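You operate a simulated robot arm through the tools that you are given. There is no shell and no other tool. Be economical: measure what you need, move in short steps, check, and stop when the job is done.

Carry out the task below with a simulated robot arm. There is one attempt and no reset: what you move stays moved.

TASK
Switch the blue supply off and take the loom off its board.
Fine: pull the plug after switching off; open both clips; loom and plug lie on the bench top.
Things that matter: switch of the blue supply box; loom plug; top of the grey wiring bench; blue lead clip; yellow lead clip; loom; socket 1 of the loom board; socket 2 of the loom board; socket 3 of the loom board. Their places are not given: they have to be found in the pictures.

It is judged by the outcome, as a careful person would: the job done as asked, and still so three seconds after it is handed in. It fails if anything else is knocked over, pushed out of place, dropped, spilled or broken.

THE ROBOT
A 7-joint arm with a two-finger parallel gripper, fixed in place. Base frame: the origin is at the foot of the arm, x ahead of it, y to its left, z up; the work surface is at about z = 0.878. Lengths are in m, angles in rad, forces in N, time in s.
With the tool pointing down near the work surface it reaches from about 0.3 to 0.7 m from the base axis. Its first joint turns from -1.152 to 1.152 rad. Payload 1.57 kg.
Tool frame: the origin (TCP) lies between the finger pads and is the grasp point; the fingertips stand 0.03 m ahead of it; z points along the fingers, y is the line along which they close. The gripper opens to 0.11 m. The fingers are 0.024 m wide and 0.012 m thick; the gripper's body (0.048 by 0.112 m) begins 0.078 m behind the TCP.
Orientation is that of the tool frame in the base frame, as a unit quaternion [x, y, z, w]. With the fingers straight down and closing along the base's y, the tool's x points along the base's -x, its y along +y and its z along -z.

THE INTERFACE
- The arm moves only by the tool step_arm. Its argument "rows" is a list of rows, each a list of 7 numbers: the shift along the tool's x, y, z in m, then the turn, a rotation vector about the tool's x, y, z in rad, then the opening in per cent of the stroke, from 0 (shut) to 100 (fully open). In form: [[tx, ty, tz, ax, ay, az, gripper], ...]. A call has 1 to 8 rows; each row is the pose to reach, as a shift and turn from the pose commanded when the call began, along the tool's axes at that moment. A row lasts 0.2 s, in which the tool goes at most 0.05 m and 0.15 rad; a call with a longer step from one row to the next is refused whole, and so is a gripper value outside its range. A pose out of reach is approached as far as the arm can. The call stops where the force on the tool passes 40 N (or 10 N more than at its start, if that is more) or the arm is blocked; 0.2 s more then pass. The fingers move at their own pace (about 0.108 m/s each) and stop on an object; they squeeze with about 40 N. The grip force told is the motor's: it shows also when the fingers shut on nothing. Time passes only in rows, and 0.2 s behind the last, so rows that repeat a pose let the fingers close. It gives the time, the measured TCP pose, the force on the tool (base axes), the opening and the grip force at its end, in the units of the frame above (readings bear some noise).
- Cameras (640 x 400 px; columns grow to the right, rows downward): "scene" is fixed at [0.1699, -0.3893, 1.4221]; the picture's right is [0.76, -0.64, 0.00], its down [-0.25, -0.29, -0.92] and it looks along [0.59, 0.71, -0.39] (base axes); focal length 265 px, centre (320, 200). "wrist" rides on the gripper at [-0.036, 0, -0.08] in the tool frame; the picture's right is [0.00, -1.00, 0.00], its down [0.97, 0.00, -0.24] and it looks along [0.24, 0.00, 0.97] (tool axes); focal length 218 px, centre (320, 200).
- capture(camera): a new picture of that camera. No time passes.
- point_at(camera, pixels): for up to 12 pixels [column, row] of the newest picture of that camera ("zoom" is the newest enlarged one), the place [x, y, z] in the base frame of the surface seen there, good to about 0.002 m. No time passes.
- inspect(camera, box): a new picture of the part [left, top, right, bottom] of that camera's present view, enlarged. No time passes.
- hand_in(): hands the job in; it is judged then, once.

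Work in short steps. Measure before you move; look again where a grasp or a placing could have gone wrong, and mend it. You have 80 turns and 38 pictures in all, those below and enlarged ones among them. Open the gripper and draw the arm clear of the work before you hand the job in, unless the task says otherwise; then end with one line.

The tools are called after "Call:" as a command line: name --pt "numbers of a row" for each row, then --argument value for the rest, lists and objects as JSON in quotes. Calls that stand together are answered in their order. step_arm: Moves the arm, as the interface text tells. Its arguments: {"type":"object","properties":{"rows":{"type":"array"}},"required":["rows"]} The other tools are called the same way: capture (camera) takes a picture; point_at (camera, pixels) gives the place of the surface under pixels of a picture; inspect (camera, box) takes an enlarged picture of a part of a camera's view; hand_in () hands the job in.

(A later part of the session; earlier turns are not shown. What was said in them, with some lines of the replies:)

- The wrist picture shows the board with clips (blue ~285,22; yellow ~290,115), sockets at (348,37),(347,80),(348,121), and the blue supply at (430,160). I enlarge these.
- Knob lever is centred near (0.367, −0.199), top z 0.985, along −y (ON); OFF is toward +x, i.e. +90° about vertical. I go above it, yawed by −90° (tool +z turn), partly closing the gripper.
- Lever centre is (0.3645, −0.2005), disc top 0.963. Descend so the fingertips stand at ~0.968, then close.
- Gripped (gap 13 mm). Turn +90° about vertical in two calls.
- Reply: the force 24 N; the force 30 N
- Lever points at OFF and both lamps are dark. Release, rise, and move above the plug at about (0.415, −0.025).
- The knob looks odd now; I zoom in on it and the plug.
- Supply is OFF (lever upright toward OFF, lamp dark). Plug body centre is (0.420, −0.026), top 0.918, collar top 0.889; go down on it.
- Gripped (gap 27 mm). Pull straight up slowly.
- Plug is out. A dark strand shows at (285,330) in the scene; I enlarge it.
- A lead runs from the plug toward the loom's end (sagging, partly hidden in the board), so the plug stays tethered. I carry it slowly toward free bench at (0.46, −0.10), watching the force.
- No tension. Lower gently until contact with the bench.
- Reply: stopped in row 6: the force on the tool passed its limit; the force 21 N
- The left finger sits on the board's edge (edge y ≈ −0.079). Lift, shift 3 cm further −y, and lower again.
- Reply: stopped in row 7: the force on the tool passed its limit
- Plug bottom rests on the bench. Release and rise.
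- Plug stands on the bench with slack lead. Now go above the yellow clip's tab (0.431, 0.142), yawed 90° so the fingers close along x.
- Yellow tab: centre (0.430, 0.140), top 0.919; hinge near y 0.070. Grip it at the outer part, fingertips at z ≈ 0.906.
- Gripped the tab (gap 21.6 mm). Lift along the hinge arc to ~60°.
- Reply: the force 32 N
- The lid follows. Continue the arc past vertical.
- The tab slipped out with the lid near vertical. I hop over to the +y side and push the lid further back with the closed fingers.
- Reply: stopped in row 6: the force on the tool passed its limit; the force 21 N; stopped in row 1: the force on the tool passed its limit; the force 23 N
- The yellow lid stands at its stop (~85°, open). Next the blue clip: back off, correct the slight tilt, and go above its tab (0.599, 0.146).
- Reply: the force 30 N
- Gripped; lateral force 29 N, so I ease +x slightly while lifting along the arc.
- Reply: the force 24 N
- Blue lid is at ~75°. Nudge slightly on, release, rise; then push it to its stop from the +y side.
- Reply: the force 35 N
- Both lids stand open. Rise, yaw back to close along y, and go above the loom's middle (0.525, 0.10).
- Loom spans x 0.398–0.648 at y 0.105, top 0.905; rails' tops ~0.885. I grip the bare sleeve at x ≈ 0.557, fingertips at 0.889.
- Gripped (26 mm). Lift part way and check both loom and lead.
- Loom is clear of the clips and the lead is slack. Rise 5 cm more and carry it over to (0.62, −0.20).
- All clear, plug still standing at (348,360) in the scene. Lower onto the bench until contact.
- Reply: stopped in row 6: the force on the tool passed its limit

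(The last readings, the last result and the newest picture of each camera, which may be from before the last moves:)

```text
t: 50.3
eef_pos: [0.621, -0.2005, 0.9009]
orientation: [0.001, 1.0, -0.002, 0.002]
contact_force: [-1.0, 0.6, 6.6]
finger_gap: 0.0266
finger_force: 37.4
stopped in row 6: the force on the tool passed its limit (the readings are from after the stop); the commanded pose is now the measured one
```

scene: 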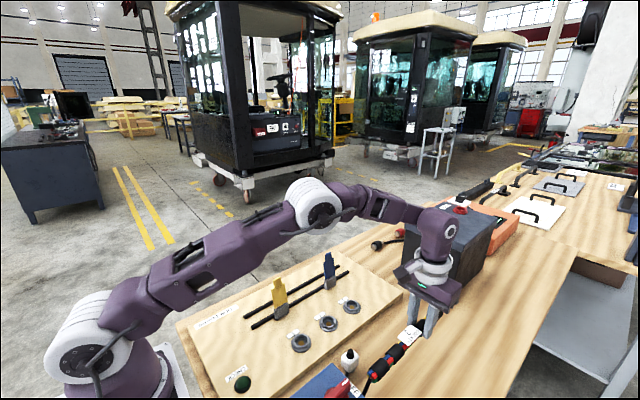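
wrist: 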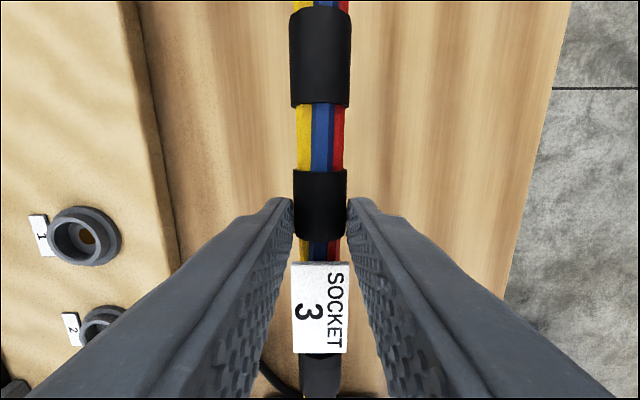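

Contact with the bench. Release gently (small opening first), rise straight up.

Call:
step_arm --pt "0 0 0 0 0 0 30" --pt "0 0 0 0 0 0 45" --pt "0 0 0 0 0 0 45" --pt "0 0 -0.03 0 0 0 45" --pt "0 0 -0.07 0 0 0 45" --pt "0 0 -0.11 0 0 0 45" --pt "0 0 -0.15 0 0 0 45" --pt "0 0 -0.19 0 0 0 45"

Call:
step_arm --pt "0.04 0.02 -0.01 0 0 0 60" --pt "0.08 0.04 -0.02 0 0 0 60" --pt "0.12 0.06 -0.04 0 0 0 60" --pt "0.16 0.08 -0.06 0 0 0 60" --pt "0.2 0.1 -0.08 0 0 0 60" --pt "0.23 0.12 -0.1 0 0 0 60" --pt "0.23 0.12 -0.1 0 0 0 60"

Call:
capture --camera "wrist"

Call:
inspect --camera "scene" --box '[220, 230, 470, 400]'

```text
t: 52.1
eef_pos: [0.6202, -0.1988, 1.0884]
orientation: [0.001, 1.0, -0.002, 0.001]
contact_force: [0.5, -0.4, 1.0]
finger_gap: 0.0495
finger_force: 0.0
```

```text
t: 53.7
eef_pos: [0.3927, -0.0767, 1.1885]
orientation: [0.001, 1.0, -0.003, 0.001]
contact_force: [-0.5, 0.9, -0.3]
finger_gap: 0.0659
finger_force: 0.0
```

```text
4 pictures are left
```

wrist: 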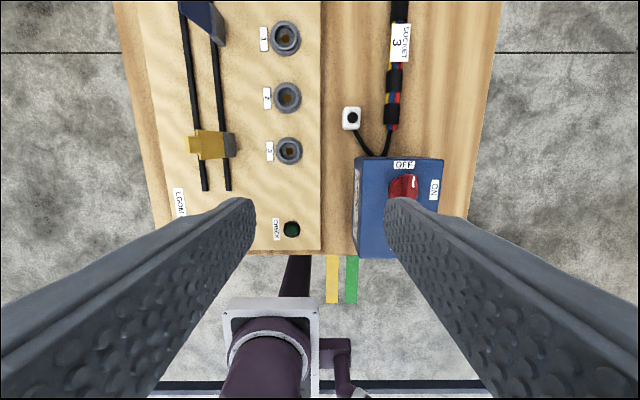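

```text
2.35 times, centred on (345, 315) of scene
```

zoom: 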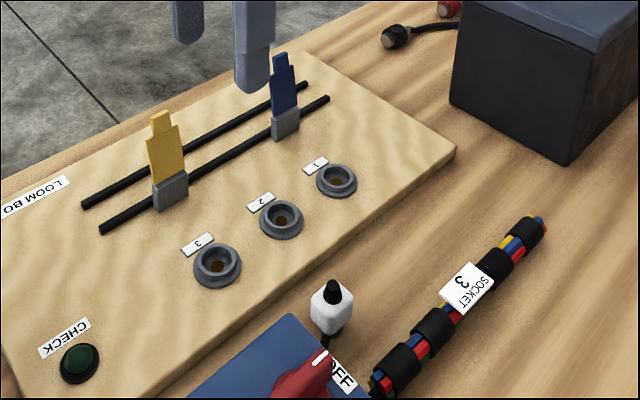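

The supply is off, both clips stand open, and the loom and plug rest on the bench with the arm clear. Handing in.

Call:
hand_in

```text
The job is handed in.
```

I switched the blue supply off first, then pulled the plug and opened both clips. The loom and plug now rest on the bench top beside the board. The plug is standing upright rather than lying on its side.
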